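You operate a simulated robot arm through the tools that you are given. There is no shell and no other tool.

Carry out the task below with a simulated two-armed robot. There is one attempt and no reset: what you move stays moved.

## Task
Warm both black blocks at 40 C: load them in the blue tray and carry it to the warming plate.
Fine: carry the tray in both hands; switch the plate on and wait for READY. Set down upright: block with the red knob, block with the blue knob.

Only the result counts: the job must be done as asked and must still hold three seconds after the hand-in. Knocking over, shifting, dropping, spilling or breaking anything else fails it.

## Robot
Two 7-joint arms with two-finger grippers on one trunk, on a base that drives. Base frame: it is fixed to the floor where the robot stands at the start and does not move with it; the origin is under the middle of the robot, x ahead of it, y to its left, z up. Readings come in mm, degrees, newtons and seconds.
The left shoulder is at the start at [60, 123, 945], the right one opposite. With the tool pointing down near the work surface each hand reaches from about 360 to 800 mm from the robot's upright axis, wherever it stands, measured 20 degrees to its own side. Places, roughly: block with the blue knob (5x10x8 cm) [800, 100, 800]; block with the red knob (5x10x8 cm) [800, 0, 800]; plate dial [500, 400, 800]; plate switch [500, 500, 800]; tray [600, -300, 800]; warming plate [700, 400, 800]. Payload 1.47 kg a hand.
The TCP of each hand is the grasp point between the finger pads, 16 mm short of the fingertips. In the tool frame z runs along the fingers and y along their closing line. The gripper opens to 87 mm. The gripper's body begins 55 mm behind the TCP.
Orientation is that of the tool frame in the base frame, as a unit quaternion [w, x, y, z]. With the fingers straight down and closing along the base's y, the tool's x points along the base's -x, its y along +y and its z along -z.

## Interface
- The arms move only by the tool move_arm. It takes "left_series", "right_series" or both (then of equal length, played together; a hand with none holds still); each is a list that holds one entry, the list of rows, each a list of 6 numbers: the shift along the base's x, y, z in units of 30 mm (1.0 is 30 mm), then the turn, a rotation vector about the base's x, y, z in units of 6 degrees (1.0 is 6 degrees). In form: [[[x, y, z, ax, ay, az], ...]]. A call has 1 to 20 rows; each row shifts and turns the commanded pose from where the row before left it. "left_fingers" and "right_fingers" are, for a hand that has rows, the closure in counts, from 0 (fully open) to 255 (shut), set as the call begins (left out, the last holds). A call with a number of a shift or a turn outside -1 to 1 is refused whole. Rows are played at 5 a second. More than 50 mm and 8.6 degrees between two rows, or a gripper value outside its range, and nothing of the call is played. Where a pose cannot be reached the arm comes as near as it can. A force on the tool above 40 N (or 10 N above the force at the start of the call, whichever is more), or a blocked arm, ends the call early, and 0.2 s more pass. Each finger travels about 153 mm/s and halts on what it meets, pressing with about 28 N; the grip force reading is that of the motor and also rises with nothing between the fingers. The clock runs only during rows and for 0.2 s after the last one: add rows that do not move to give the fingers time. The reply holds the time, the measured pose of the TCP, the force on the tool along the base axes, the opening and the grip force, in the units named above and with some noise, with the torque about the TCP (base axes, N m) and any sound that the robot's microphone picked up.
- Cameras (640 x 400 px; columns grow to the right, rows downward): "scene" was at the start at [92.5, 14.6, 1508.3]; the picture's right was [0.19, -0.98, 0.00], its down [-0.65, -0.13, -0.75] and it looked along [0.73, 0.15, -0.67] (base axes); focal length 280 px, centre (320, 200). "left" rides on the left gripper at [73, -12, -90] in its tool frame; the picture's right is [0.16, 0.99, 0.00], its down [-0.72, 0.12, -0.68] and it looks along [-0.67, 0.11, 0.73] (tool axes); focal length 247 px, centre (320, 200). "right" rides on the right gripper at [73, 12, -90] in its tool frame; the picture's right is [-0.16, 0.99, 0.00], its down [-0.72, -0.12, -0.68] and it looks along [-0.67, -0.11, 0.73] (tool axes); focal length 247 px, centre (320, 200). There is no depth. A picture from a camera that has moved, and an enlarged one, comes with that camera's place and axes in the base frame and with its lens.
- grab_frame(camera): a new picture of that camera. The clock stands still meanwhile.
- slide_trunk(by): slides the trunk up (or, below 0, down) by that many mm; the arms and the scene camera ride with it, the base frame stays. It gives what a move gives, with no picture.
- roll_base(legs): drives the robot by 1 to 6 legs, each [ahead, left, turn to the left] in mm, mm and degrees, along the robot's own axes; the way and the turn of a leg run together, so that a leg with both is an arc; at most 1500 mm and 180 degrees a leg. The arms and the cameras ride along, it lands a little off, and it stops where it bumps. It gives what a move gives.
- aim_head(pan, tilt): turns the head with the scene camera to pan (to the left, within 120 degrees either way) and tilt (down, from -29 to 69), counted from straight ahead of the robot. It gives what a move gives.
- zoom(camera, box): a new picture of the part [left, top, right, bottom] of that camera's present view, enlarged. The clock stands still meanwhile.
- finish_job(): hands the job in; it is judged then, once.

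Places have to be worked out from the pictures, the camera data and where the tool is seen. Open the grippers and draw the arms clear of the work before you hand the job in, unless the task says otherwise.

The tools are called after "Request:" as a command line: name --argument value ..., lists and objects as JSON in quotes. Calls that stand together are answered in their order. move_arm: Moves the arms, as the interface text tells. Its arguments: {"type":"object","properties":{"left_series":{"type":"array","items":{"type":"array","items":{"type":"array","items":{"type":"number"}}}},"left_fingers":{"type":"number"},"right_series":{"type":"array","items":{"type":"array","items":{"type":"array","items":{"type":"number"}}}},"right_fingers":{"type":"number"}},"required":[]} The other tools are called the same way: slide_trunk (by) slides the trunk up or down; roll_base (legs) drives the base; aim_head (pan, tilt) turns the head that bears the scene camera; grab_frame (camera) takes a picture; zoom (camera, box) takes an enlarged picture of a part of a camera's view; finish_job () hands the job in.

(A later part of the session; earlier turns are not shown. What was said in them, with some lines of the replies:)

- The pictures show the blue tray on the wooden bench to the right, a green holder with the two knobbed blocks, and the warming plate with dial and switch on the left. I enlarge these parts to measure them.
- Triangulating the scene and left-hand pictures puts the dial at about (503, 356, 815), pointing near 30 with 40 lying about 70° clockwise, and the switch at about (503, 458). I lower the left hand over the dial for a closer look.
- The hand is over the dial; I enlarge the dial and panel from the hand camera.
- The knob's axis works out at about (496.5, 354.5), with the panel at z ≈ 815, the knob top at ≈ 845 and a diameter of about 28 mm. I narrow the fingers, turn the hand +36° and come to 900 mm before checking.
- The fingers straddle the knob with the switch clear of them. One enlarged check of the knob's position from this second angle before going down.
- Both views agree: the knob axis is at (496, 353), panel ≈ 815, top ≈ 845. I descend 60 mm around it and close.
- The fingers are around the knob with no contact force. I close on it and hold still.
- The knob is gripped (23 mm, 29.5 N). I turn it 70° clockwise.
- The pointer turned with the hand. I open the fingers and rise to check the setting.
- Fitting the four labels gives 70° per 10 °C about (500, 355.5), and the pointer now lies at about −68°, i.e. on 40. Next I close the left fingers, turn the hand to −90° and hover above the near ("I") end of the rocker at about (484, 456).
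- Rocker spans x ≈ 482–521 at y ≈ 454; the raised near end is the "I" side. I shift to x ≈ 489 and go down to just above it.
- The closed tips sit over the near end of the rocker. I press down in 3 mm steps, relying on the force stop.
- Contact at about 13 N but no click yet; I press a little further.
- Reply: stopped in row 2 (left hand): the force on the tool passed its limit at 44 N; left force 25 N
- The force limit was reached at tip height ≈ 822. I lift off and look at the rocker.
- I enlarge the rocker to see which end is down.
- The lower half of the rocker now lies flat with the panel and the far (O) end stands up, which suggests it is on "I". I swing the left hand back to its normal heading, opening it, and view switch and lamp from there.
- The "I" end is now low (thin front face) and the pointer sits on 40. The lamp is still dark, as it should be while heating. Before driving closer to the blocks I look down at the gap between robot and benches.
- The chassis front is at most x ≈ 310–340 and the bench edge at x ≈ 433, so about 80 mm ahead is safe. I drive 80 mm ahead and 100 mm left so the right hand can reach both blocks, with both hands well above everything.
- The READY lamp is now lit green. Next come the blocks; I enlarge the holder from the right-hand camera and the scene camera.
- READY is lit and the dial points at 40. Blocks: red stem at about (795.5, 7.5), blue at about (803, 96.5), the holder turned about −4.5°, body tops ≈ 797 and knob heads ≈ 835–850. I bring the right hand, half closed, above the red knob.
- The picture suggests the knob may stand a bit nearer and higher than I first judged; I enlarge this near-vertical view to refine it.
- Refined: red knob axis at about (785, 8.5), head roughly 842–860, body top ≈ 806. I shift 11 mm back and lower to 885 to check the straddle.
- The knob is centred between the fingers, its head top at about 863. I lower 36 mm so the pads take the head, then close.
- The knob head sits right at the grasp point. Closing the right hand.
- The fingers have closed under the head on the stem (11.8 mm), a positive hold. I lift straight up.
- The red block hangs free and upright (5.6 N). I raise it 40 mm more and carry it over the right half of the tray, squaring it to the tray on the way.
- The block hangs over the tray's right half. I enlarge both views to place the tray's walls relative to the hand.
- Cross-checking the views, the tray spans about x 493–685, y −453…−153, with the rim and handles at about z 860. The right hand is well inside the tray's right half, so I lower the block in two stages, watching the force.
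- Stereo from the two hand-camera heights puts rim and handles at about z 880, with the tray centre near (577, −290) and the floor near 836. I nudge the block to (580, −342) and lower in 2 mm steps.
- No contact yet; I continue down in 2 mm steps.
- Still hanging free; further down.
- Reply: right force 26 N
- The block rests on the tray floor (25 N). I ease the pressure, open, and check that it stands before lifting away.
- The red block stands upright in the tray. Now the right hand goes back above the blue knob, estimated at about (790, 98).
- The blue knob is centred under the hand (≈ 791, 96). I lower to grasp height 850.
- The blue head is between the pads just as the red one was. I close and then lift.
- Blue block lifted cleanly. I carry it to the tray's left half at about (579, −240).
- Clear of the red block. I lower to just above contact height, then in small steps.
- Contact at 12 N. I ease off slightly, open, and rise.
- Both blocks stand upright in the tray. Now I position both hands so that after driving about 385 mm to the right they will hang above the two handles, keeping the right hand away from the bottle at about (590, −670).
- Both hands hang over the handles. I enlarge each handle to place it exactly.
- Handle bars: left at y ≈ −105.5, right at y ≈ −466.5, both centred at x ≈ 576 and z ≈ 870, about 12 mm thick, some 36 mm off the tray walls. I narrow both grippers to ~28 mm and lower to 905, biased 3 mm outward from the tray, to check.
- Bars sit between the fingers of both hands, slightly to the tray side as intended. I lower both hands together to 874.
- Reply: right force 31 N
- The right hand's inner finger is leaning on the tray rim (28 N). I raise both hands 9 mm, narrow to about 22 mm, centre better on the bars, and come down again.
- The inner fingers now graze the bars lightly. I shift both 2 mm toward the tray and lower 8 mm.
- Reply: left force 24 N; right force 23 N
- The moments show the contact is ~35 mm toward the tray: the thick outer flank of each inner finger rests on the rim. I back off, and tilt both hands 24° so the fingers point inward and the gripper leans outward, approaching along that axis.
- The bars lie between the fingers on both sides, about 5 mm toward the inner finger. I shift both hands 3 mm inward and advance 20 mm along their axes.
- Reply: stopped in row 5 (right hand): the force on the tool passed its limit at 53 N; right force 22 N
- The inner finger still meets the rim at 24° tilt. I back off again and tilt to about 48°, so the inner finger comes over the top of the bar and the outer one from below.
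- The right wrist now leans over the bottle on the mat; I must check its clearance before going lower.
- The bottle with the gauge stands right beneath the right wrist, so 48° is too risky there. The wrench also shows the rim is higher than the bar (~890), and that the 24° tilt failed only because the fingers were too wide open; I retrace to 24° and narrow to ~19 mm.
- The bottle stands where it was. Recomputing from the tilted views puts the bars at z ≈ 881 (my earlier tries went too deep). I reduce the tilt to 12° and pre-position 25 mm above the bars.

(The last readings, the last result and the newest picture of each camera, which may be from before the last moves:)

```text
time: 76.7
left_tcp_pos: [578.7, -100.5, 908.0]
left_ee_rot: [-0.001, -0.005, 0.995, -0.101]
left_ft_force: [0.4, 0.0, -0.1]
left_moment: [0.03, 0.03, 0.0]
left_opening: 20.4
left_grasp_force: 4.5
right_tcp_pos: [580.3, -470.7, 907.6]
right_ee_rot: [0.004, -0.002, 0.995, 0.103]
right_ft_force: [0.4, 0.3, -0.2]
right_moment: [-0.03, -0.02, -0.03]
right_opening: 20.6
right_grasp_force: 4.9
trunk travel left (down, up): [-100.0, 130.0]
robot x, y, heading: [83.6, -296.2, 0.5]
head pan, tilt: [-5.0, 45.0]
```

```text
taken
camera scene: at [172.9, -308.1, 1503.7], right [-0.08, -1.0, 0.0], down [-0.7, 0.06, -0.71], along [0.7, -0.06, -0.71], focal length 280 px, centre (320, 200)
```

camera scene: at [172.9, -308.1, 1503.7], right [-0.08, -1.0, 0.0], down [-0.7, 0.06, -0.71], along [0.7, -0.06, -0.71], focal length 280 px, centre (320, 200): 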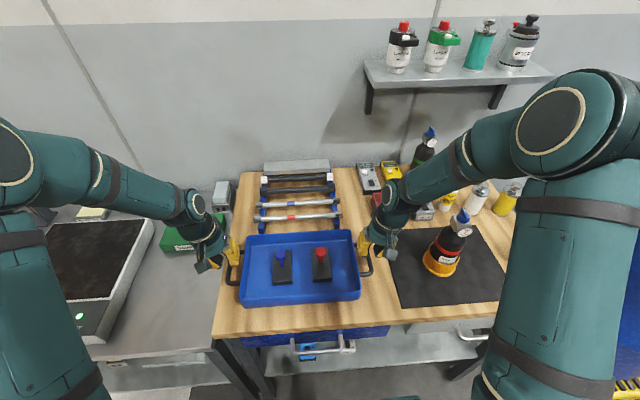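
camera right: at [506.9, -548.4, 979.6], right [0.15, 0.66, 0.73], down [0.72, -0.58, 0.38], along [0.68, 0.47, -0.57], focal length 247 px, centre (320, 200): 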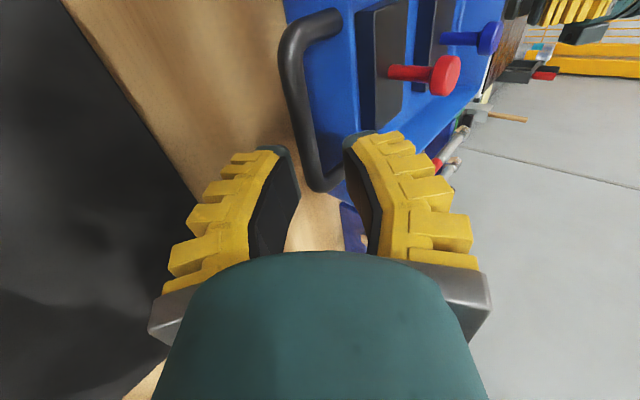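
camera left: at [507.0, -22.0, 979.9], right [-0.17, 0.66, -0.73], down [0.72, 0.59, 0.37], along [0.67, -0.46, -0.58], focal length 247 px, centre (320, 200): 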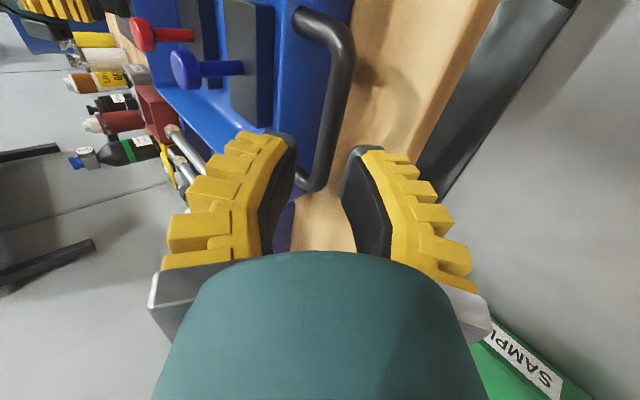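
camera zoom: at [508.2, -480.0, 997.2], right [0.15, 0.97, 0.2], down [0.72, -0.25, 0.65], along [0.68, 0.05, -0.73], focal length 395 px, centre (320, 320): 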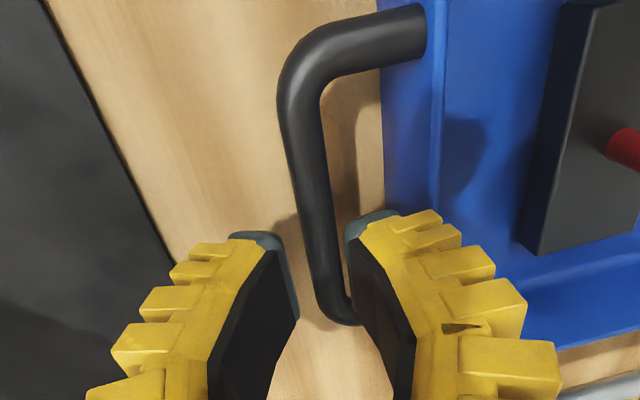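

Both bars are centred on the finger axes now, and the bottle is unmoved. I advance 25 mm along the axes, to bar height.

Request:
move_arm --left_series '[[[0, -0.035, -0.163, 0, 0, 0], [0, -0.035, -0.163, 0, 0, 0], [0, -0.035, -0.163, 0, 0, 0], [0, -0.035, -0.163, 0, 0, 0], [0, -0.035, -0.163, 0, 0, 0], [0, 0, 0, 0, 0, 0]]]' --right_series '[[[0, 0.035, -0.163, 0, 0, 0], [0, 0.035, -0.163, 0, 0, 0], [0, 0.035, -0.163, 0, 0, 0], [0, 0.035, -0.163, 0, 0, 0], [0, 0.035, -0.163, 0, 0, 0], [0, 0, 0, 0, 0, 0]]]'

Request:
zoom --camera "left" --box '[220, 0, 420, 250]'

Request:
zoom --camera "right" --box '[220, 0, 420, 250]'

```text
time: 78.1
left_tcp_pos: [577.8, -105.1, 884.5]
left_ee_rot: [-0.001, -0.006, 0.995, -0.101]
left_ft_force: [1.2, 0.3, 0.4]
left_moment: [0.01, 0.0, 0.01]
left_opening: 20.4
left_grasp_force: 5.0
right_tcp_pos: [578.6, -466.3, 883.3]
right_ee_rot: [0.004, -0.003, 0.995, 0.103]
right_ft_force: [-0.4, -2.6, 1.8]
right_moment: [0.08, 0.0, -0.05]
right_opening: 18.9
right_grasp_force: 4.5
trunk travel left (down, up): [-100.0, 130.0]
robot x, y, heading: [80.7, -298.0, 0.6]
head pan, tilt: [-5.0, 45.0]
```

```text
1.60 times, centred on (320, 125) of left
camera zoom: at [507.0, -98.2, 976.0], right [-0.17, 0.97, -0.2], down [0.72, 0.26, 0.64], along [0.67, -0.03, -0.74], focal length 395 px, centre (320, 320)
```

zoom: 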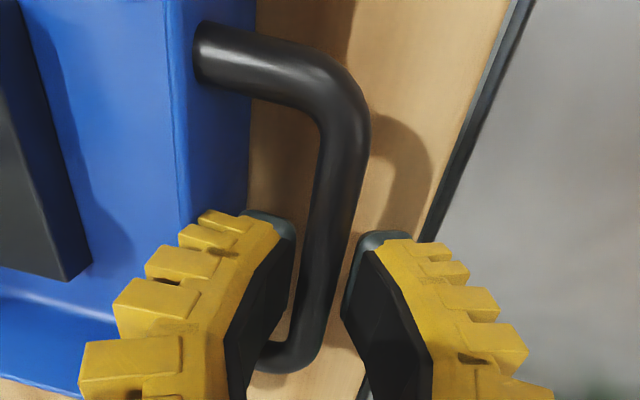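

```text
1.60 times, centred on (320, 125) of right
camera zoom: at [507.2, -474.5, 972.9], right [0.15, 0.97, 0.2], down [0.72, -0.25, 0.65], along [0.68, 0.05, -0.73], focal length 395 px, centre (320, 320)
```

zoom: 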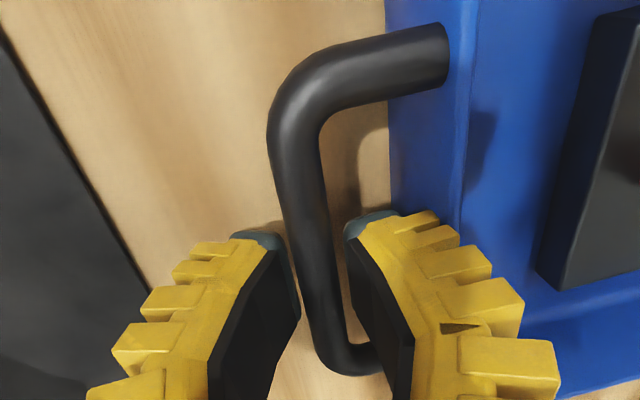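

Both bars lie right at the grasp points with almost no force. I close both hands.

Request:
move_arm --left_series '[[[0, 0, 0, 0, 0, 0], [0, 0, 0, 0, 0, 0], [0, 0, 0, 0, 0, 0], [0, 0, 0, 0, 0, 0]]]' --right_series '[[[0, 0, 0, 0, 0, 0], [0, 0, 0, 0, 0, 0], [0, 0, 0, 0, 0, 0], [0, 0, 0, 0, 0, 0]]]' --left_fingers 255 --right_fingers 255

Request:
zoom --camera "left" --box '[220, 0, 420, 250]'

Request:
zoom --camera "right" --box '[220, 0, 420, 250]'

Request:
zoom --camera "scene" --box '[210, 190, 390, 310]'

```text
time: 79.1
left_tcp_pos: [577.9, -107.7, 885.5]
left_ee_rot: [0.001, -0.006, 0.995, -0.101]
left_ft_force: [1.5, -17.1, 10.9]
left_moment: [-0.11, -0.1, -0.34]
left_opening: 7.2
left_grasp_force: 28.1
right_tcp_pos: [578.8, -465.2, 883.5]
right_ee_rot: [0.004, -0.004, 0.995, 0.104]
right_ft_force: [2.3, 13.6, 7.5]
right_moment: [0.12, -0.04, 0.16]
right_opening: 6.6
right_grasp_force: 27.7
trunk travel left (down, up): [-100.0, 130.0]
robot x, y, heading: [82.4, -301.9, 0.4]
head pan, tilt: [-5.0, 45.0]
```

```text
1.60 times, centred on (320, 125) of left
camera zoom: at [506.8, -99.3, 976.7], right [-0.17, 0.97, -0.2], down [0.72, 0.26, 0.64], along [0.67, -0.04, -0.74], focal length 395 px, centre (320, 320)
```

zoom: 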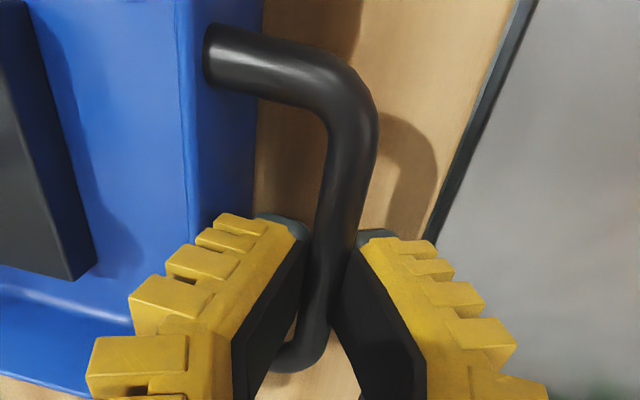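

```text
1.60 times, centred on (320, 125) of right
camera zoom: at [506.9, -473.5, 973.6], right [0.15, 0.97, 0.21], down [0.72, -0.25, 0.65], along [0.68, 0.05, -0.73], focal length 395 px, centre (320, 320)
```

zoom: 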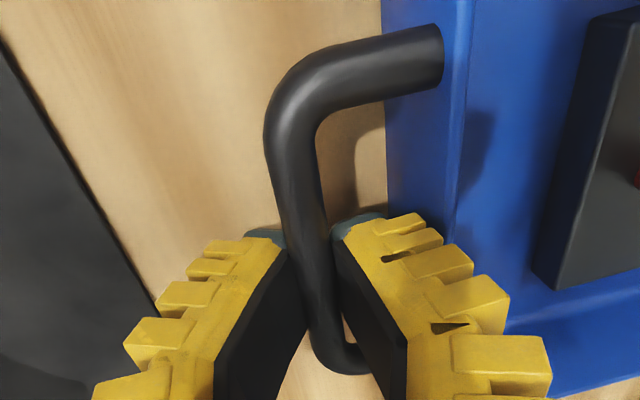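

```text
3.33 times, centred on (300, 250) of scene
camera zoom: at [172.1, -308.6, 1503.8], right [-0.08, -1.0, 0.0], down [-0.7, 0.06, -0.71], along [0.71, -0.06, -0.71], focal length 933 px, centre (387, 33)
```

zoom: 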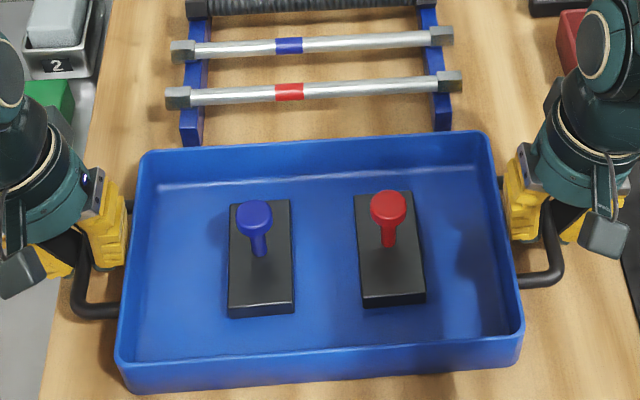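

Both hands hold the bars with the tips hooked beneath. I relieve the slight pull between the hands and lift the tray 12 mm as a test.

Request:
move_arm --left_series '[[[0, -0.05, 0, 0, 0, 0], [0, 0, 0.1, 0, 0, 0], [0, 0, 0.1, 0, 0, 0], [0, 0, 0.1, 0, 0, 0], [0, 0, 0.1, 0, 0, 0], [0, 0, 0, 0, 0, 0]]]' --right_series '[[[0, 0.05, 0, 0, 0, 0], [0, 0, 0.1, 0, 0, 0], [0, 0, 0.1, 0, 0, 0], [0, 0, 0.1, 0, 0, 0], [0, 0, 0.1, 0, 0, 0], [0, 0, 0, 0, 0, 0]]]'

Request:
zoom --camera "scene" --box '[210, 190, 390, 310]'

```text
time: 80.5
left_tcp_pos: [579.1, -107.0, 896.1]
left_ee_rot: [-0.002, -0.006, 0.995, -0.1]
left_ft_force: [-0.9, 5.1, -9.1]
left_moment: [0.09, 0.03, -0.35]
left_opening: 5.7
left_grasp_force: 28.3
right_tcp_pos: [579.9, -465.1, 894.8]
right_ee_rot: [0.003, -0.003, 0.995, 0.102]
right_ft_force: [-0.3, -4.7, -9.6]
right_moment: [-0.09, -0.03, 0.14]
right_opening: 5.9
right_grasp_force: 27.5
trunk travel left (down, up): [-100.0, 130.0]
robot x, y, heading: [83.9, -301.4, 0.3]
head pan, tilt: [-5.0, 45.0]
```

```text
3.33 times, centred on (300, 250) of scene
camera zoom: at [174.3, -308.1, 1503.5], right [-0.08, -1.0, 0.0], down [-0.71, 0.06, -0.71], along [0.7, -0.06, -0.71], focal length 933 px, centre (387, 33)
```

zoom: 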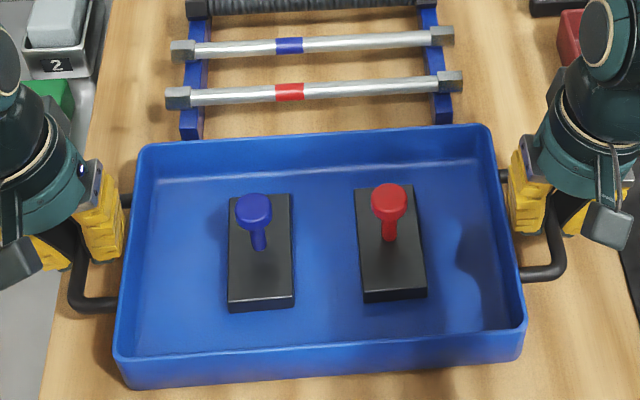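

The tray hangs level on both hands (about 9 N each) with both blocks standing. I raise it 70 mm with the trunk, which keeps the hands in step.

Request:
slide_trunk --by 70

Request:
grab_frame --camera "scene"

```text
time: 81.6
left_tcp_pos: [579.5, -105.9, 966.8]
left_ee_rot: [-0.001, -0.006, 0.995, -0.101]
left_ft_force: [0.3, 14.1, -7.9]
left_moment: [0.17, -0.09, -0.31]
left_opening: 5.8
left_grasp_force: 28.1
right_tcp_pos: [579.1, -465.8, 963.6]
right_ee_rot: [0.004, -0.002, 0.995, 0.104]
right_ft_force: [1.3, -13.3, -9.0]
right_moment: [-0.14, 0.04, 0.14]
right_opening: 6.0
right_grasp_force: 28.4
trunk travel left (down, up): [-170.0, 60.0]
robot x, y, heading: [80.2, -301.9, 0.3]
head pan, tilt: [-5.0, 45.0]
```

```text
taken
camera scene: at [174.6, -308.1, 1573.4], right [-0.08, -1.0, 0.0], down [-0.71, 0.06, -0.71], along [0.7, -0.06, -0.71], focal length 280 px, centre (320, 200)
```

scene: 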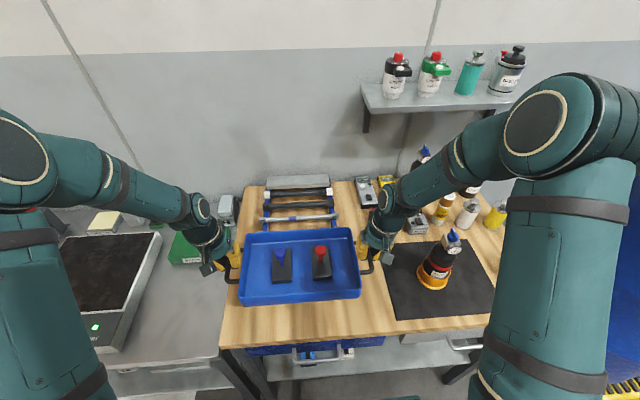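

Level and clear; the lamp still shows READY. I relieve the small squeeze between the hands and drive 636 mm to the left, toward the plate.

Request:
move_arm --left_series '[[[0, 0.03, 0, 0, 0, 0], [0, 0, 0, 0, 0, 0]]]' --right_series '[[[0, -0.03, 0, 0, 0, 0], [0, 0, 0, 0, 0, 0]]]'

Request:
roll_base --legs '[[0, 318, 0], [0, 318, 0]]'

Request:
grab_frame --camera "scene"

Request:
grab_frame --camera "left"

Request:
grab_frame --camera "right"

```text
time: 82.2
left_tcp_pos: [579.6, -107.1, 966.9]
left_ee_rot: [-0.001, -0.006, 0.995, -0.101]
left_ft_force: [-0.3, 9.9, -8.3]
left_moment: [0.14, -0.08, -0.32]
left_opening: 5.8
left_grasp_force: 28.0
right_tcp_pos: [580.5, -466.7, 964.9]
right_ee_rot: [0.003, -0.002, 0.995, 0.102]
right_ft_force: [0.1, -9.4, -8.6]
right_moment: [-0.06, 0.07, 0.15]
right_opening: 6.0
right_grasp_force: 28.2
trunk travel left (down, up): [-170.0, 60.0]
robot x, y, heading: [80.0, -297.2, 0.5]
head pan, tilt: [-5.0, 45.0]
```

```text
time: 88.5
left_tcp_pos: [574.7, 527.1, 966.1]
left_ee_rot: [-0.002, -0.004, 0.995, -0.101]
left_ft_force: [-0.5, 0.6, -7.8]
left_moment: [0.04, -0.05, -0.34]
left_opening: 6.2
left_grasp_force: 28.2
right_tcp_pos: [574.8, 167.2, 965.5]
right_ee_rot: [0.003, 0.0, 0.995, 0.104]
right_ft_force: [0.8, 0.2, -8.7]
right_moment: [-0.03, 0.02, 0.16]
right_opening: 5.9
right_grasp_force: 28.4
trunk travel left (down, up): [-170.0, 60.0]
robot x, y, heading: [74.5, 333.0, 0.4]
head pan, tilt: [-5.0, 45.0]
```

```text
taken
camera scene: at [170.0, 326.6, 1573.6], right [-0.08, -1.0, 0.0], down [-0.71, 0.06, -0.71], along [0.7, -0.06, -0.71], focal length 280 px, centre (320, 200)
```

scene: 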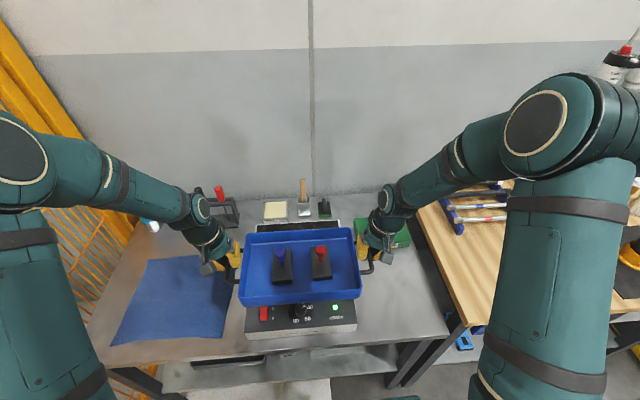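

```text
taken
camera left: at [503.9, 533.4, 1058.2], right [-0.17, 0.97, -0.2], down [0.72, 0.26, 0.64], along [0.67, -0.04, -0.74], focal length 247 px, centre (320, 200)
```

left: 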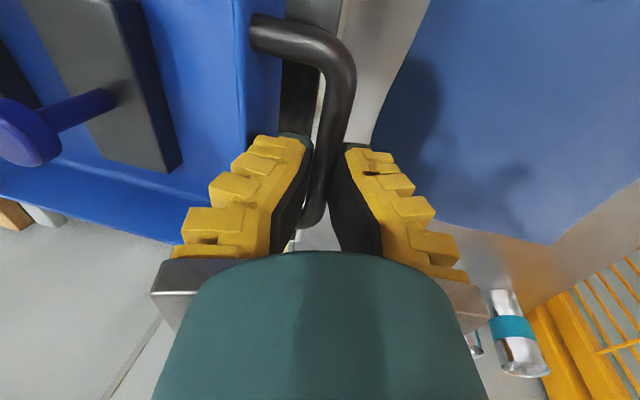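

```text
taken
camera right: at [502.9, 159.0, 1054.3], right [0.16, 0.97, 0.2], down [0.72, -0.25, 0.65], along [0.68, 0.04, -0.73], focal length 247 px, centre (320, 200)
```

right: 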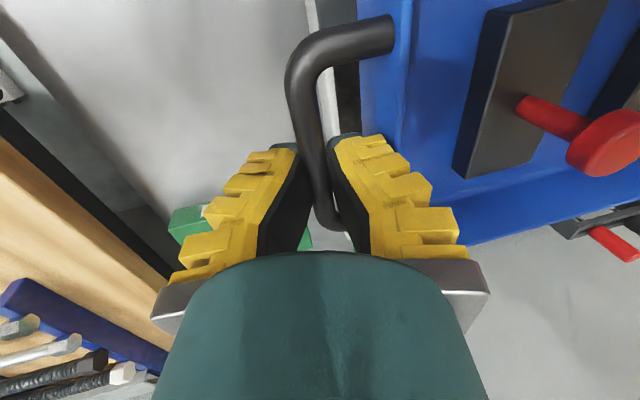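

The tray is now in front of the plate, centred at about y 347. I enlarge the view to line it up with the plate before moving it forward.

Request:
zoom --camera "scene" --box '[220, 195, 390, 345]'

```text
2.67 times, centred on (305, 270) of scene
camera zoom: at [170.0, 326.6, 1573.6], right [-0.08, -1.0, 0.0], down [-0.71, 0.06, -0.71], along [0.7, -0.06, -0.71], focal length 747 px, centre (360, 13)
```

zoom: 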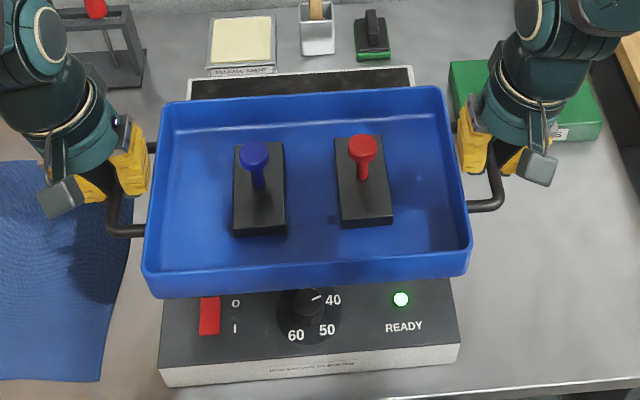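

Plate heating area spans about x 551–810, y 204–497 (centre ≈ (680, 350)); the tray's centre is at about (568, 347). I move both hands 112 mm forward and 4 mm left.

Request:
move_arm --left_series '[[[0.25, 0.0, 0, 0, 0, 0], [0.45, 0.02, 0, 0, 0, 0], [0.5, 0.02, 0, 0, 0, 0], [0.5, 0.02, 0, 0, 0, 0], [0.5, 0.02, 0, 0, 0, 0], [0.5, 0.02, 0, 0, 0, 0], [0.5, 0.02, 0, 0, 0, 0], [0.35, 0.01, 0, 0, 0, 0], [0.18, 0, 0, 0, 0, 0], [0, 0, 0, 0, 0, 0]]]' --right_series '[[[0.25, 0.0, 0, 0, 0, 0], [0.45, 0.02, 0, 0, 0, 0], [0.5, 0.02, 0, 0, 0, 0], [0.5, 0.02, 0, 0, 0, 0], [0.5, 0.02, 0, 0, 0, 0], [0.5, 0.02, 0, 0, 0, 0], [0.5, 0.02, 0, 0, 0, 0], [0.35, 0.01, 0, 0, 0, 0], [0.18, 0, 0, 0, 0, 0], [0, 0, 0, 0, 0, 0]]]'

Request:
zoom --camera "scene" --box '[220, 165, 390, 335]'

```text
time: 90.7
left_tcp_pos: [688.9, 529.7, 966.6]
left_ee_rot: [-0.002, -0.004, 0.995, -0.101]
left_ft_force: [-0.3, 1.4, -8.3]
left_moment: [0.01, -0.03, -0.35]
left_opening: 5.9
left_grasp_force: 27.8
right_tcp_pos: [687.3, 170.9, 965.1]
right_ee_rot: [0.004, -0.001, 0.995, 0.102]
right_ft_force: [0.0, -0.8, -7.8]
right_moment: [-0.02, -0.02, 0.14]
right_opening: 6.2
right_grasp_force: 27.8
trunk travel left (down, up): [-170.0, 60.0]
robot x, y, heading: [78.7, 334.2, 0.4]
head pan, tilt: [-5.0, 45.0]
```

```text
2.35 times, centred on (305, 250) of scene
camera zoom: at [170.0, 326.3, 1573.6], right [-0.08, -1.0, 0.0], down [-0.71, 0.06, -0.71], along [0.7, -0.06, -0.71], focal length 659 px, centre (355, 82)
```

zoom: 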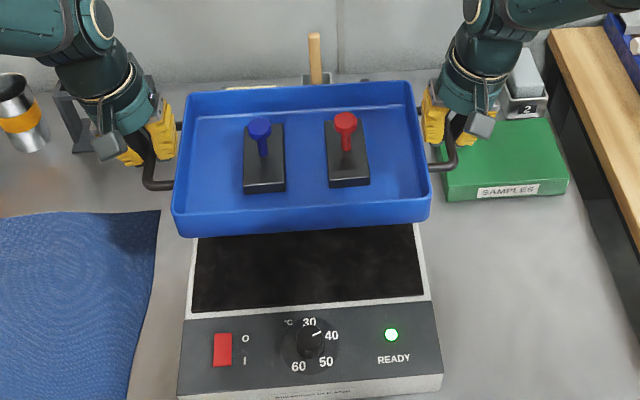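

The tray is above the heating area, with the samples holder well below the right hand. I lower it 70 mm with the trunk.

Request:
slide_trunk --by -68

Request:
zoom --camera "scene" --box '[220, 165, 390, 335]'

```text
time: 91.8
left_tcp_pos: [688.2, 529.8, 898.1]
left_ee_rot: [-0.001, -0.004, 0.995, -0.102]
left_ft_force: [-0.3, 3.9, -7.9]
left_moment: [0.02, -0.03, -0.33]
left_opening: 6.1
left_grasp_force: 27.8
right_tcp_pos: [687.4, 171.4, 897.1]
right_ee_rot: [0.003, -0.001, 0.995, 0.103]
right_ft_force: [1.1, -1.4, -7.3]
right_moment: [-0.08, 0.05, 0.13]
right_opening: 6.0
right_grasp_force: 27.7
trunk travel left (down, up): [-102.0, 128.0]
robot x, y, heading: [78.8, 338.3, 0.3]
head pan, tilt: [-5.0, 45.0]
```

```text
2.35 times, centred on (305, 250) of scene
camera zoom: at [169.7, 326.3, 1505.7], right [-0.08, -1.0, 0.0], down [-0.71, 0.06, -0.71], along [0.7, -0.06, -0.71], focal length 659 px, centre (355, 82)
```

zoom: 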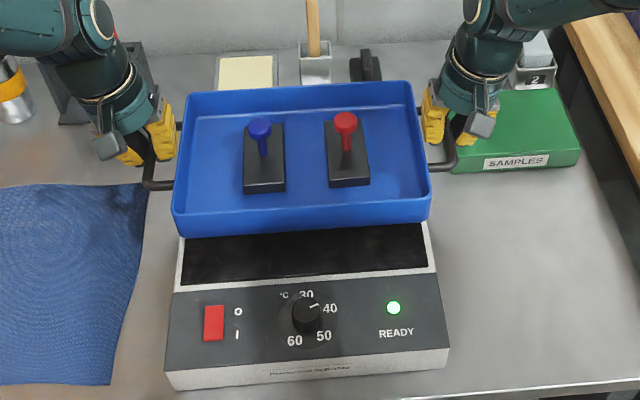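

Aligned over the plate. I continue down in small steps with both arms until the weight comes off.

Request:
move_arm --left_series '[[[0, 0, -0.08, 0, 0, 0], [0, 0, -0.08, 0, 0, 0], [0, 0, -0.08, 0, 0, 0], [0, 0, -0.08, 0, 0, 0], [0, 0, 0, 0, 0, 0]]]' --right_series '[[[0, 0, -0.08, 0, 0, 0], [0, 0, -0.08, 0, 0, 0], [0, 0, -0.08, 0, 0, 0], [0, 0, -0.08, 0, 0, 0], [0, 0, 0, 0, 0, 0]]]'

```text
time: 93.0
left_tcp_pos: [687.5, 529.9, 887.9]
left_ee_rot: [-0.001, -0.003, 0.995, -0.101]
left_ft_force: [-0.2, 6.8, -7.9]
left_moment: [0.07, -0.24, -0.27]
left_opening: 6.0
left_grasp_force: 27.5
right_tcp_pos: [688.0, 171.2, 887.6]
right_ee_rot: [0.003, 0.0, 0.995, 0.103]
right_ft_force: [0.0, -6.4, -8.2]
right_moment: [-0.08, 0.19, 0.22]
right_opening: 5.9
right_grasp_force: 27.9
trunk travel left (down, up): [-102.0, 128.0]
robot x, y, heading: [76.3, 333.2, 0.3]
head pan, tilt: [-5.0, 45.0]
```

Weight still on the hands, perhaps first contact; I continue down in 2 mm steps.

Request:
move_arm --left_series '[[[0, 0, -0.07, 0, 0, 0], [0, 0, -0.07, 0, 0, 0], [0, 0, 0, 0, 0, 0]]]' --right_series '[[[0, 0, -0.07, 0, 0, 0], [0, 0, -0.07, 0, 0, 0], [0, 0, 0, 0, 0, 0]]]'

Request:
zoom --camera "scene" --box '[220, 165, 390, 335]'

```text
time: 93.8
left_tcp_pos: [688.1, 529.6, 883.5]
left_ee_rot: [-0.001, -0.003, 0.995, -0.101]
left_ft_force: [-0.2, 8.3, -9.1]
left_moment: [0.08, -0.06, -0.28]
left_opening: 5.8
left_grasp_force: 28.2
right_tcp_pos: [687.9, 171.4, 883.5]
right_ee_rot: [0.003, 0.0, 0.995, 0.102]
right_ft_force: [0.6, -7.6, -7.8]
right_moment: [-0.08, 0.08, 0.2]
right_opening: 5.9
right_grasp_force: 28.1
trunk travel left (down, up): [-102.0, 128.0]
robot x, y, heading: [75.1, 337.0, 0.2]
head pan, tilt: [-5.0, 45.0]
```

```text
2.35 times, centred on (305, 250) of scene
camera zoom: at [170.1, 326.3, 1505.5], right [-0.08, -1.0, 0.0], down [-0.71, 0.06, -0.71], along [0.7, -0.06, -0.71], focal length 659 px, centre (355, 82)
```

zoom: 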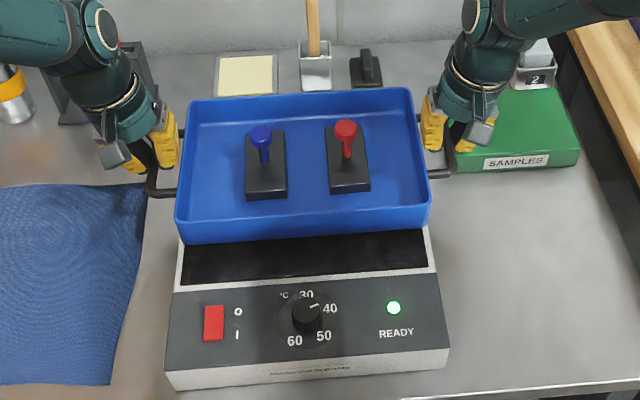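

Still hanging; a few more steps.

Request:
move_arm --left_series '[[[0, 0, -0.07, 0, 0, 0], [0, 0, -0.07, 0, 0, 0], [0, 0, -0.07, 0, 0, 0], [0, 0, 0, 0, 0, 0]]]' --right_series '[[[0, 0, -0.07, 0, 0, 0], [0, 0, -0.07, 0, 0, 0], [0, 0, -0.07, 0, 0, 0], [0, 0, 0, 0, 0, 0]]]'

```text
time: 94.8
left_tcp_pos: [688.1, 530.0, 878.4]
left_ee_rot: [-0.001, -0.004, 0.995, -0.1]
left_ft_force: [-1.3, 7.2, -8.2]
left_moment: [0.07, 0.14, -0.37]
left_opening: 6.0
left_grasp_force: 28.5
right_tcp_pos: [687.6, 170.6, 876.0]
right_ee_rot: [0.003, -0.001, 0.995, 0.102]
right_ft_force: [1.1, -6.9, -8.5]
right_moment: [-0.11, -0.21, 0.11]
right_opening: 6.1
right_grasp_force: 27.8
trunk travel left (down, up): [-102.0, 128.0]
robot x, y, heading: [78.5, 334.5, 0.1]
head pan, tilt: [-5.0, 45.0]
```

No support yet; further down, still in 2 mm steps.

Request:
move_arm --left_series '[[[0, 0, -0.07, 0, 0, 0], [0, 0, -0.07, 0, 0, 0], [0, 0, -0.07, 0, 0, 0], [0, 0, 0, 0, 0, 0]]]' --right_series '[[[0, 0, -0.07, 0, 0, 0], [0, 0, -0.07, 0, 0, 0], [0, 0, -0.07, 0, 0, 0], [0, 0, 0, 0, 0, 0]]]'

Request:
zoom --camera "scene" --box '[220, 165, 390, 335]'

```text
time: 95.8
left_tcp_pos: [688.7, 530.9, 872.1]
left_ee_rot: [-0.001, -0.004, 0.995, -0.101]
left_ft_force: [-0.4, 6.0, -7.1]
left_moment: [0.08, -0.13, -0.31]
left_opening: 5.9
left_grasp_force: 28.2
right_tcp_pos: [687.1, 171.7, 870.3]
right_ee_rot: [0.004, -0.001, 0.995, 0.103]
right_ft_force: [-0.3, -6.1, -7.9]
right_moment: [-0.07, 0.09, 0.17]
right_opening: 5.9
right_grasp_force: 27.9
trunk travel left (down, up): [-102.0, 128.0]
robot x, y, heading: [76.7, 334.7, 0.1]
head pan, tilt: [-5.0, 45.0]
```

```text
2.35 times, centred on (305, 250) of scene
camera zoom: at [170.1, 326.3, 1505.6], right [-0.08, -1.0, 0.0], down [-0.71, 0.06, -0.71], along [0.7, -0.06, -0.71], focal length 659 px, centre (355, 82)
```

zoom: 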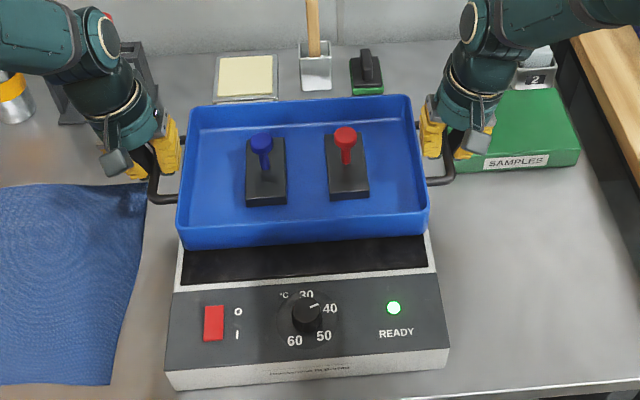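

Still hanging; continue.

Request:
move_arm --left_series '[[[0, 0, -0.07, 0, 0, 0], [0, 0, -0.07, 0, 0, 0], [0, 0, -0.07, 0, 0, 0], [0, 0, 0, 0, 0, 0]]]' --right_series '[[[0, 0, -0.07, 0, 0, 0], [0, 0, -0.07, 0, 0, 0], [0, 0, -0.07, 0, 0, 0], [0, 0, 0, 0, 0, 0]]]'

Request:
zoom --camera "scene" --box '[260, 215, 350, 285]'

Request:
grab_frame --camera "right"

```text
time: 96.8
left_tcp_pos: [688.7, 528.8, 866.8]
left_ee_rot: [0.001, -0.003, 0.995, -0.101]
left_ft_force: [0.3, 8.0, 9.6]
left_moment: [0.08, 0.03, -0.35]
left_opening: 5.9
left_grasp_force: 27.7
right_tcp_pos: [686.2, 170.9, 864.8]
right_ee_rot: [0.006, 0.0, 0.995, 0.103]
right_ft_force: [3.5, -7.5, -3.0]
right_moment: [-0.06, -0.02, 0.16]
right_opening: 6.0
right_grasp_force: 28.3
trunk travel left (down, up): [-102.0, 128.0]
robot x, y, heading: [79.2, 333.9, 0.2]
head pan, tilt: [-5.0, 45.0]
```

```text
5.71 times, centred on (305, 250) of scene
camera zoom: at [168.6, 326.0, 1505.8], right [-0.08, -1.0, 0.0], down [-0.7, 0.06, -0.71], along [0.7, -0.06, -0.71], focal length 1600 px, centre (406, -86)
```

zoom: 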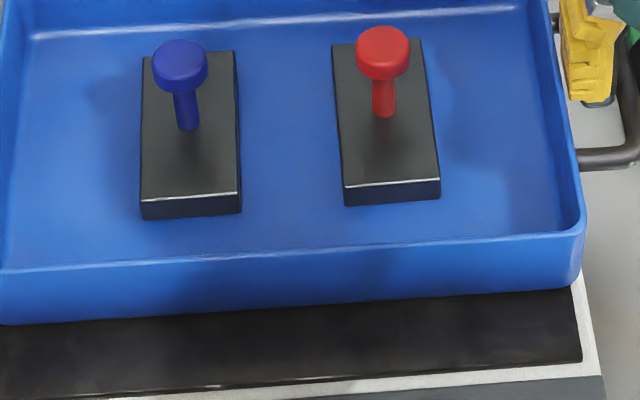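

```text
taken
camera right: at [614.7, 163.4, 955.1], right [0.16, 0.97, 0.2], down [0.72, -0.25, 0.65], along [0.68, 0.04, -0.73], focal length 247 px, centre (320, 200)
```

right: 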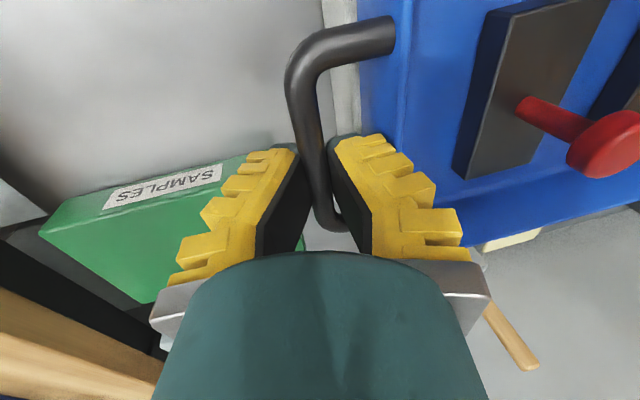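

The left side is supported and the right nearly. I lower only the right hand another 2 mm.

Request:
move_arm --left_series '[[[0, 0, 0.03, 0, 0, 0], [0, 0, 0, 0, 0, 0], [0, 0, 0, 0, 0, 0]]]' --right_series '[[[0, 0, -0.04, 0, 0, 0], [0, 0, -0.03, 0, 0, 0], [0, 0, 0, 0, 0, 0]]]'

```text
time: 97.6
left_tcp_pos: [687.7, 528.8, 868.4]
left_ee_rot: [0.0, -0.004, 0.995, -0.1]
left_ft_force: [6.4, 5.1, 7.6]
left_moment: [0.01, -0.41, -0.3]
left_opening: 6.3
left_grasp_force: 28.3
right_tcp_pos: [687.0, 170.8, 862.6]
right_ee_rot: [0.006, 0.0, 0.995, 0.103]
right_ft_force: [2.8, -4.0, 9.7]
right_moment: [-0.03, -0.09, 0.15]
right_opening: 10.6
right_grasp_force: 27.7
trunk travel left (down, up): [-102.0, 128.0]
robot x, y, heading: [78.0, 332.9, 0.2]
head pan, tilt: [-5.0, 45.0]
```

Both sides rest on the plate. I open both hands just enough (~20 mm) to clear the bars.

Request:
move_arm --left_series '[[[0, 0, 0, 0, 0, 0], [0, 0, 0, 0, 0, 0], [0, 0, 0, 0, 0, 0]]]' --right_series '[[[0, 0, 0, 0, 0, 0], [0, 0, 0, 0, 0, 0], [0, 0, 0, 0, 0, 0]]]' --left_fingers 213 --right_fingers 213

Request:
zoom --camera "left" --box '[220, 0, 420, 250]'

Request:
zoom --camera "right" --box '[220, 0, 420, 250]'

Request:
zoom --camera "scene" --box '[220, 165, 390, 335]'

```text
time: 98.4
left_tcp_pos: [686.7, 529.5, 866.2]
left_ee_rot: [-0.002, -0.004, 0.995, -0.101]
left_ft_force: [-3.7, 5.1, 1.2]
left_moment: [-0.01, -0.01, -0.22]
left_opening: 18.6
left_grasp_force: 3.3
right_tcp_pos: [686.0, 170.3, 863.2]
right_ee_rot: [0.003, 0.0, 0.995, 0.104]
right_ft_force: [1.1, -5.4, -0.3]
right_moment: [0.01, 0.01, -0.07]
right_opening: 18.1
right_grasp_force: 2.5
trunk travel left (down, up): [-102.0, 128.0]
robot x, y, heading: [72.9, 331.3, 0.5]
head pan, tilt: [-5.0, 45.0]
```

```text
1.60 times, centred on (320, 125) of left
camera zoom: at [615.6, 537.4, 957.8], right [-0.17, 0.97, -0.2], down [0.72, 0.25, 0.64], along [0.67, -0.04, -0.74], focal length 395 px, centre (320, 320)
```

zoom: 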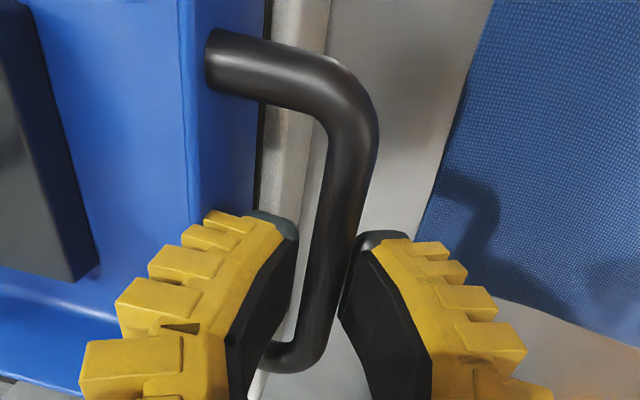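

```text
1.60 times, centred on (320, 125) of right
camera zoom: at [614.1, 163.2, 951.7], right [0.16, 0.97, 0.2], down [0.72, -0.25, 0.65], along [0.68, 0.04, -0.73], focal length 395 px, centre (320, 320)
```

zoom: 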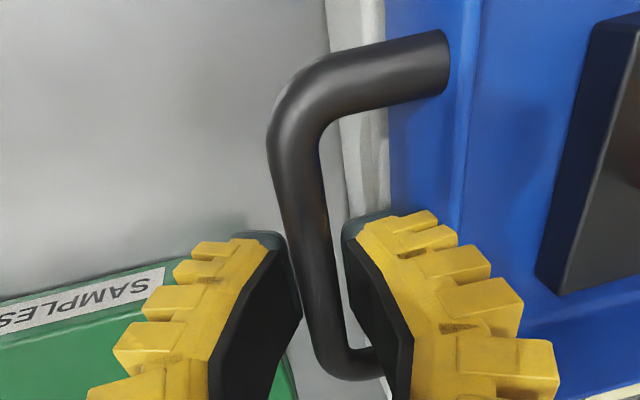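

```text
2.35 times, centred on (305, 250) of scene
camera zoom: at [168.2, 326.2, 1505.7], right [-0.08, -1.0, 0.0], down [-0.7, 0.06, -0.71], along [0.7, -0.06, -0.71], focal length 659 px, centre (355, 82)
```

zoom: 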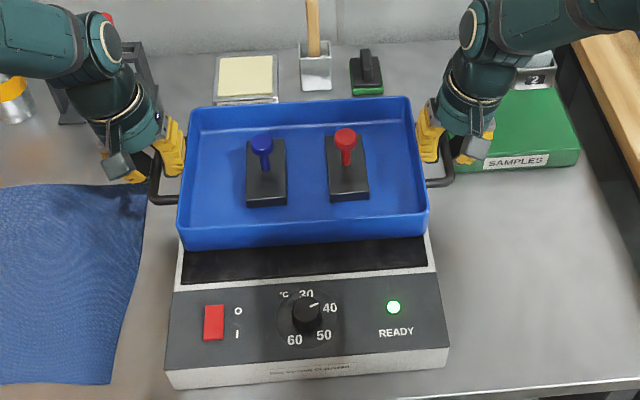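

Released; the outer fingers lean lightly on the bars. I move both hands 2 mm outward and then withdraw up along their axes.

Request:
move_arm --left_series '[[[0, 0.07, 0, 0, 0, 0], [0, 0.035, 0.163, 0, 0, 0], [0, 0.035, 0.163, 0, 0, 0], [0, 0.05, 0.2, 0, 0, 0], [0, 0.08, 0.35, 0, 0, 0], [0, 0.1, 0.5, 0, 0, 0], [0, 0.1, 0.6, 0, 0, 0], [0, 0.2, 0.8, 0, 0, 0]]]' --right_series '[[[0, -0.07, 0, 0, 0, 0], [0, -0.035, 0.163, 0, 0, 0], [0, -0.035, 0.163, 0, 0, 0], [0, -0.05, 0.2, 0, 0, 0], [0, -0.08, 0.35, 0, 0, 0], [0, -0.1, 0.5, 0, 0, 0], [0, -0.1, 0.6, 0, 0, 0], [0, -0.2, 0.8, 0, 0, 0]]]'

Request:
grab_frame --camera "scene"

Request:
zoom --camera "scene" --box '[220, 165, 390, 335]'

```text
time: 100.2
left_tcp_pos: [686.6, 550.3, 951.3]
left_ee_rot: [-0.001, -0.004, 0.995, -0.101]
left_ft_force: [-0.3, 0.7, 0.9]
left_moment: [0.02, -0.04, 0.01]
left_opening: 21.0
left_grasp_force: 4.9
right_tcp_pos: [685.4, 150.7, 944.6]
right_ee_rot: [0.004, -0.001, 0.995, 0.103]
right_ft_force: [0.6, 0.4, 0.2]
right_moment: [-0.03, -0.01, -0.03]
right_opening: 21.1
right_grasp_force: 4.9
trunk travel left (down, up): [-102.0, 128.0]
robot x, y, heading: [79.3, 336.4, 0.5]
head pan, tilt: [-5.0, 45.0]
```

```text
taken
camera scene: at [167.8, 326.3, 1505.8], right [-0.08, -1.0, 0.0], down [-0.7, 0.06, -0.71], along [0.71, -0.06, -0.71], focal length 280 px, centre (320, 200)
```

scene: 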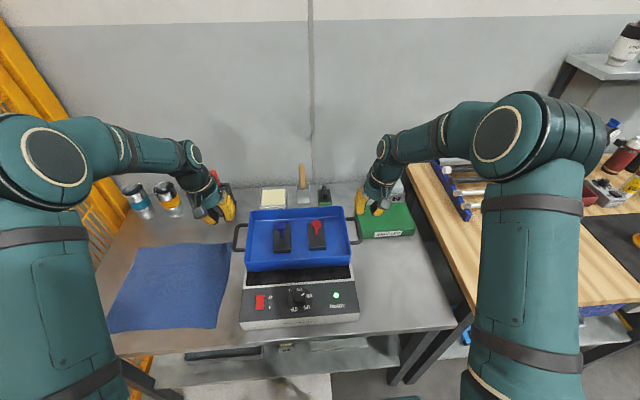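

```text
2.35 times, centred on (305, 250) of scene
camera zoom: at [167.8, 326.3, 1505.8], right [-0.08, -1.0, 0.0], down [-0.7, 0.06, -0.71], along [0.71, -0.06, -0.71], focal length 659 px, centre (355, 82)
```

zoom: 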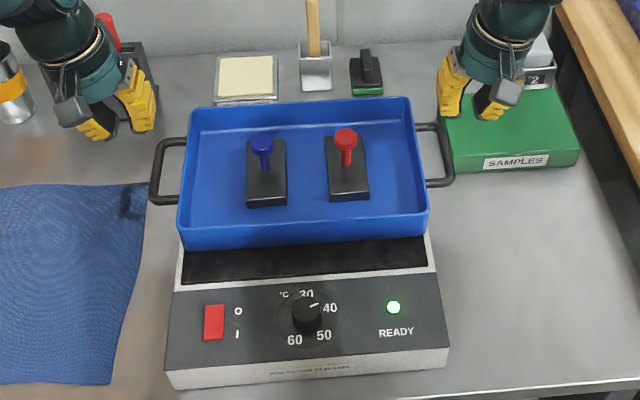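

The tray sits on the plate with both blocks upright, READY lit, dial at 40. I open both grippers and draw the arms up and back.

Request:
move_arm --left_series '[[[0, 0.3, 0.9, 0, 0, 0], [0, 0.3, 0.9, 0, 0, 0], [-0.3, 0.2, 0.9, 0, 0, 0], [-0.9, 0.1, 0.6, 0, 0, 0], [-0.9, 0.1, 0.3, 0, 0, 0], [-0.9, 0, 0.3, 0, 0, 0], [-0.9, 0, 0, 0, 0, 0], [-0.9, 0, 0, 0, 0, 0], [-0.9, 0, 0, 0, 0, 0]]]' --right_series '[[[0, -0.1, 0.9, 0, 0, 0], [0, -0.1, 0.9, 0, 0, 0], [-0.3, -0.1, 0.9, 0, 0, 0], [-0.9, -0.1, 0.6, 0, 0, 0], [-0.9, -0.1, 0.3, 0, 0, 0], [-0.9, 0, 0.3, 0, 0, 0], [-0.9, 0, 0, 0, 0, 0], [-0.9, 0, 0, 0, 0, 0], [-0.9, 0, 0, 0, 0, 0]]]' --left_fingers 0 --right_fingers 0

Request:
grab_frame --camera "scene"

Request:
aim_head --pan -45 --tilt 40

Request:
grab_frame --camera "scene"

```text
time: 102.2
left_tcp_pos: [513.0, 579.5, 1068.0]
left_ee_rot: [-0.001, -0.004, 0.995, -0.101]
left_ft_force: [-0.6, 1.0, 0.5]
left_moment: [-0.03, -0.04, 0.03]
left_opening: 86.8
left_grasp_force: 0.1
right_tcp_pos: [515.8, 135.7, 1062.8]
right_ee_rot: [0.006, -0.001, 0.995, 0.104]
right_ft_force: [0.1, -0.2, 0.1]
right_moment: [-0.03, -0.05, 0.0]
right_opening: 86.9
right_grasp_force: 0.1
trunk travel left (down, up): [-102.0, 128.0]
robot x, y, heading: [77.1, 335.7, 0.3]
head pan, tilt: [-5.0, 45.0]
```

```text
taken
camera scene: at [167.0, 326.1, 1505.8], right [-0.08, -1.0, 0.0], down [-0.7, 0.06, -0.71], along [0.71, -0.06, -0.71], focal length 280 px, centre (320, 200)
```

scene: 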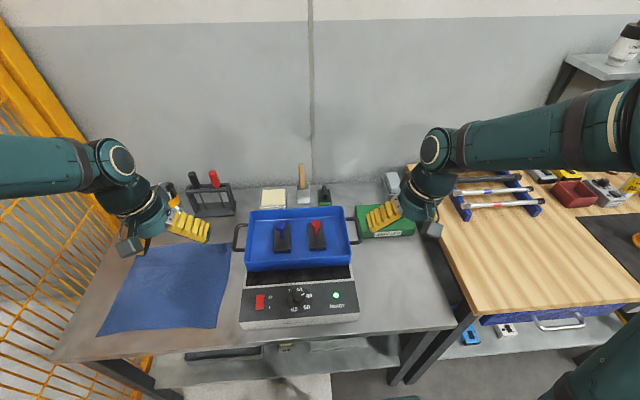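

```text
time: 103.3
left_tcp_pos: [513.7, 578.9, 1068.0]
left_ee_rot: [-0.001, -0.003, 0.995, -0.101]
left_ft_force: [0.5, -0.4, -0.1]
left_moment: [0.01, 0.0, -0.03]
left_opening: 86.9
left_grasp_force: 0.1
right_tcp_pos: [515.3, 135.1, 1061.9]
right_ee_rot: [0.004, 0.0, 0.995, 0.103]
right_ft_force: [0.1, 0.5, 0.2]
right_moment: [0.01, 0.01, -0.06]
right_opening: 86.9
right_grasp_force: 0.1
trunk travel left (down, up): [-102.0, 128.0]
robot x, y, heading: [78.2, 336.0, -0.0]
head pan, tilt: [-45.0, 40.0]
```

```text
taken
camera scene: at [148.2, 273.2, 1512.9], right [-0.7, -0.71, 0.0], down [-0.46, 0.45, -0.77], along [0.54, -0.54, -0.64], focal length 280 px, centre (320, 200)
```

scene: 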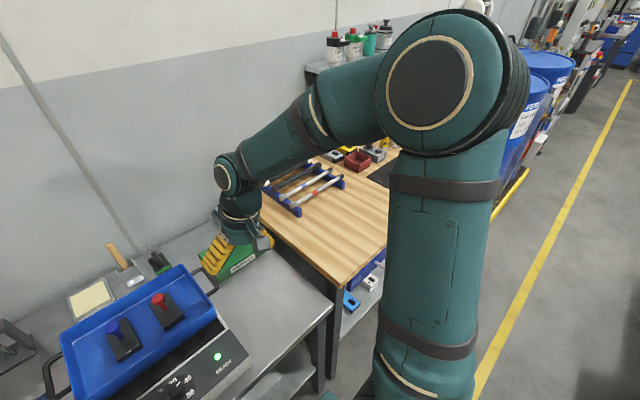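

Everything appears in order. One last enlarged look at the tray, the blocks, the dial and the lamp.

Request:
aim_head --pan -5 --tilt 45

Request:
zoom --camera "scene" --box '[225, 195, 370, 335]'

Request:
zoom --camera "scene" --box '[235, 275, 365, 335]'

Request:
grab_frame --camera "left"

Request:
grab_frame --camera "right"

```text
time: 104.3
left_tcp_pos: [514.0, 578.5, 1066.9]
left_ee_rot: [-0.001, -0.004, 0.995, -0.102]
left_ft_force: [-0.3, 0.4, -0.7]
left_moment: [-0.01, -0.01, -0.04]
left_opening: 87.0
left_grasp_force: 0.1
right_tcp_pos: [516.4, 134.8, 1061.8]
right_ee_rot: [0.004, -0.001, 0.995, 0.104]
right_ft_force: [0.5, -0.3, -0.6]
right_moment: [0.0, 0.02, -0.01]
right_opening: 86.6
right_grasp_force: 0.0
trunk travel left (down, up): [-102.0, 128.0]
robot x, y, heading: [81.0, 337.8, 0.3]
head pan, tilt: [-5.0, 45.0]
```

```text
2.86 times, centred on (298, 265) of scene
camera zoom: at [168.7, 326.2, 1505.7], right [-0.08, -1.0, 0.0], down [-0.7, 0.06, -0.71], along [0.7, -0.06, -0.71], focal length 800 px, centre (384, 14)
```

zoom: 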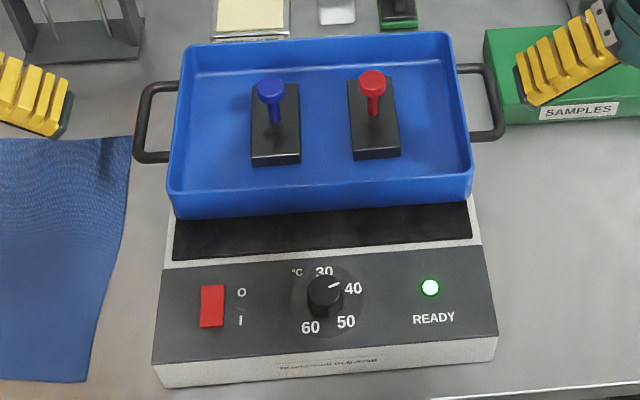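

```text
4.92 times, centred on (300, 305) of scene
camera zoom: at [168.7, 326.2, 1505.7], right [-0.08, -1.0, 0.0], down [-0.7, 0.06, -0.71], along [0.7, -0.06, -0.71], focal length 1378 px, centre (418, -317)
```

zoom: 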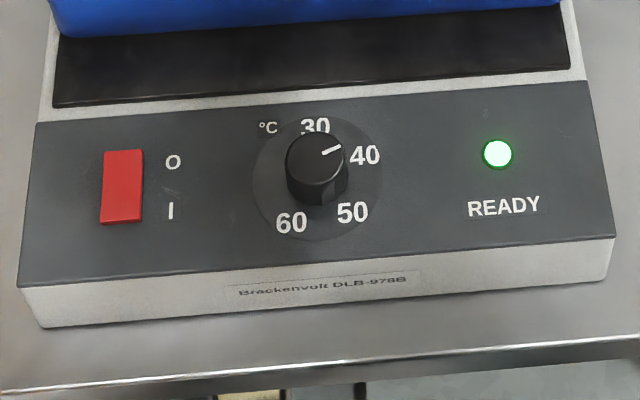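

```text
taken
camera left: at [442.5, 586.8, 1158.1], right [-0.17, 0.97, -0.2], down [0.72, 0.26, 0.64], along [0.67, -0.04, -0.74], focal length 247 px, centre (320, 200)
```

left: 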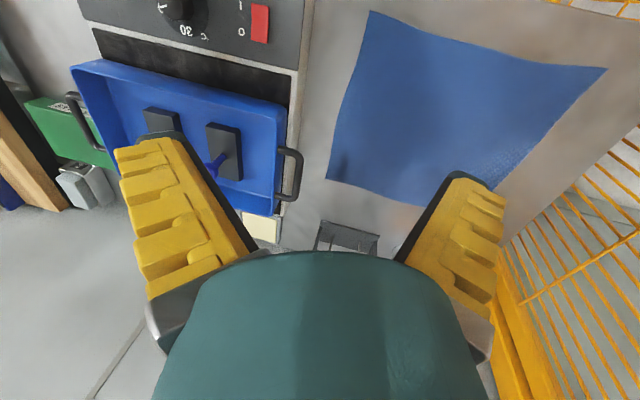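

```text
taken
camera right: at [444.6, 128.1, 1151.4], right [0.16, 0.97, 0.2], down [0.72, -0.25, 0.65], along [0.68, 0.04, -0.73], focal length 247 px, centre (320, 200)
```

right: 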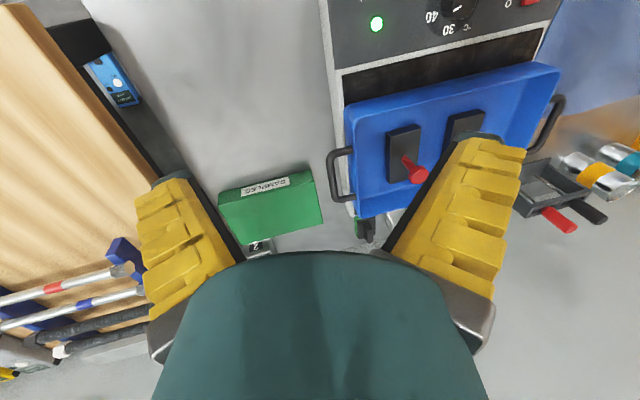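

The tray lies squarely on the heating surface and both blocks are upright. The pointer measures −70°, exactly on 40, the switch is on and READY is lit; the hands are empty and clear. I hand the job in.

Request:
finish_job

```text
The job is handed in.
```

The job is handed in. Both black blocks stand upright in the blue tray, and the tray sits on the warming plate. The dial is on 40, the switch is on and the READY lamp is lit.

- **Plate:** I set the dial first and switched it on. READY came on before I loaded the first block and was still lit at hand-in.
- **Tray:** I carried it with a hand on each handle. Both blocks stayed standing, and at the end the grippers were open and drawn clear.
- **Possible touch on another item:** While I was trying to grip the right-hand tray handle, the right arm appears to have leaned on the gauge bottle on the black mat. The bottle tilted, then stood upright again once I backed off. In the later pictures it was in its original place to within a few millimetres. I could not see it in the final view because the right arm hid it.

My first few tries at the handles also pushed on the tray rim, at up to 53 N. The tray did not visibly move.
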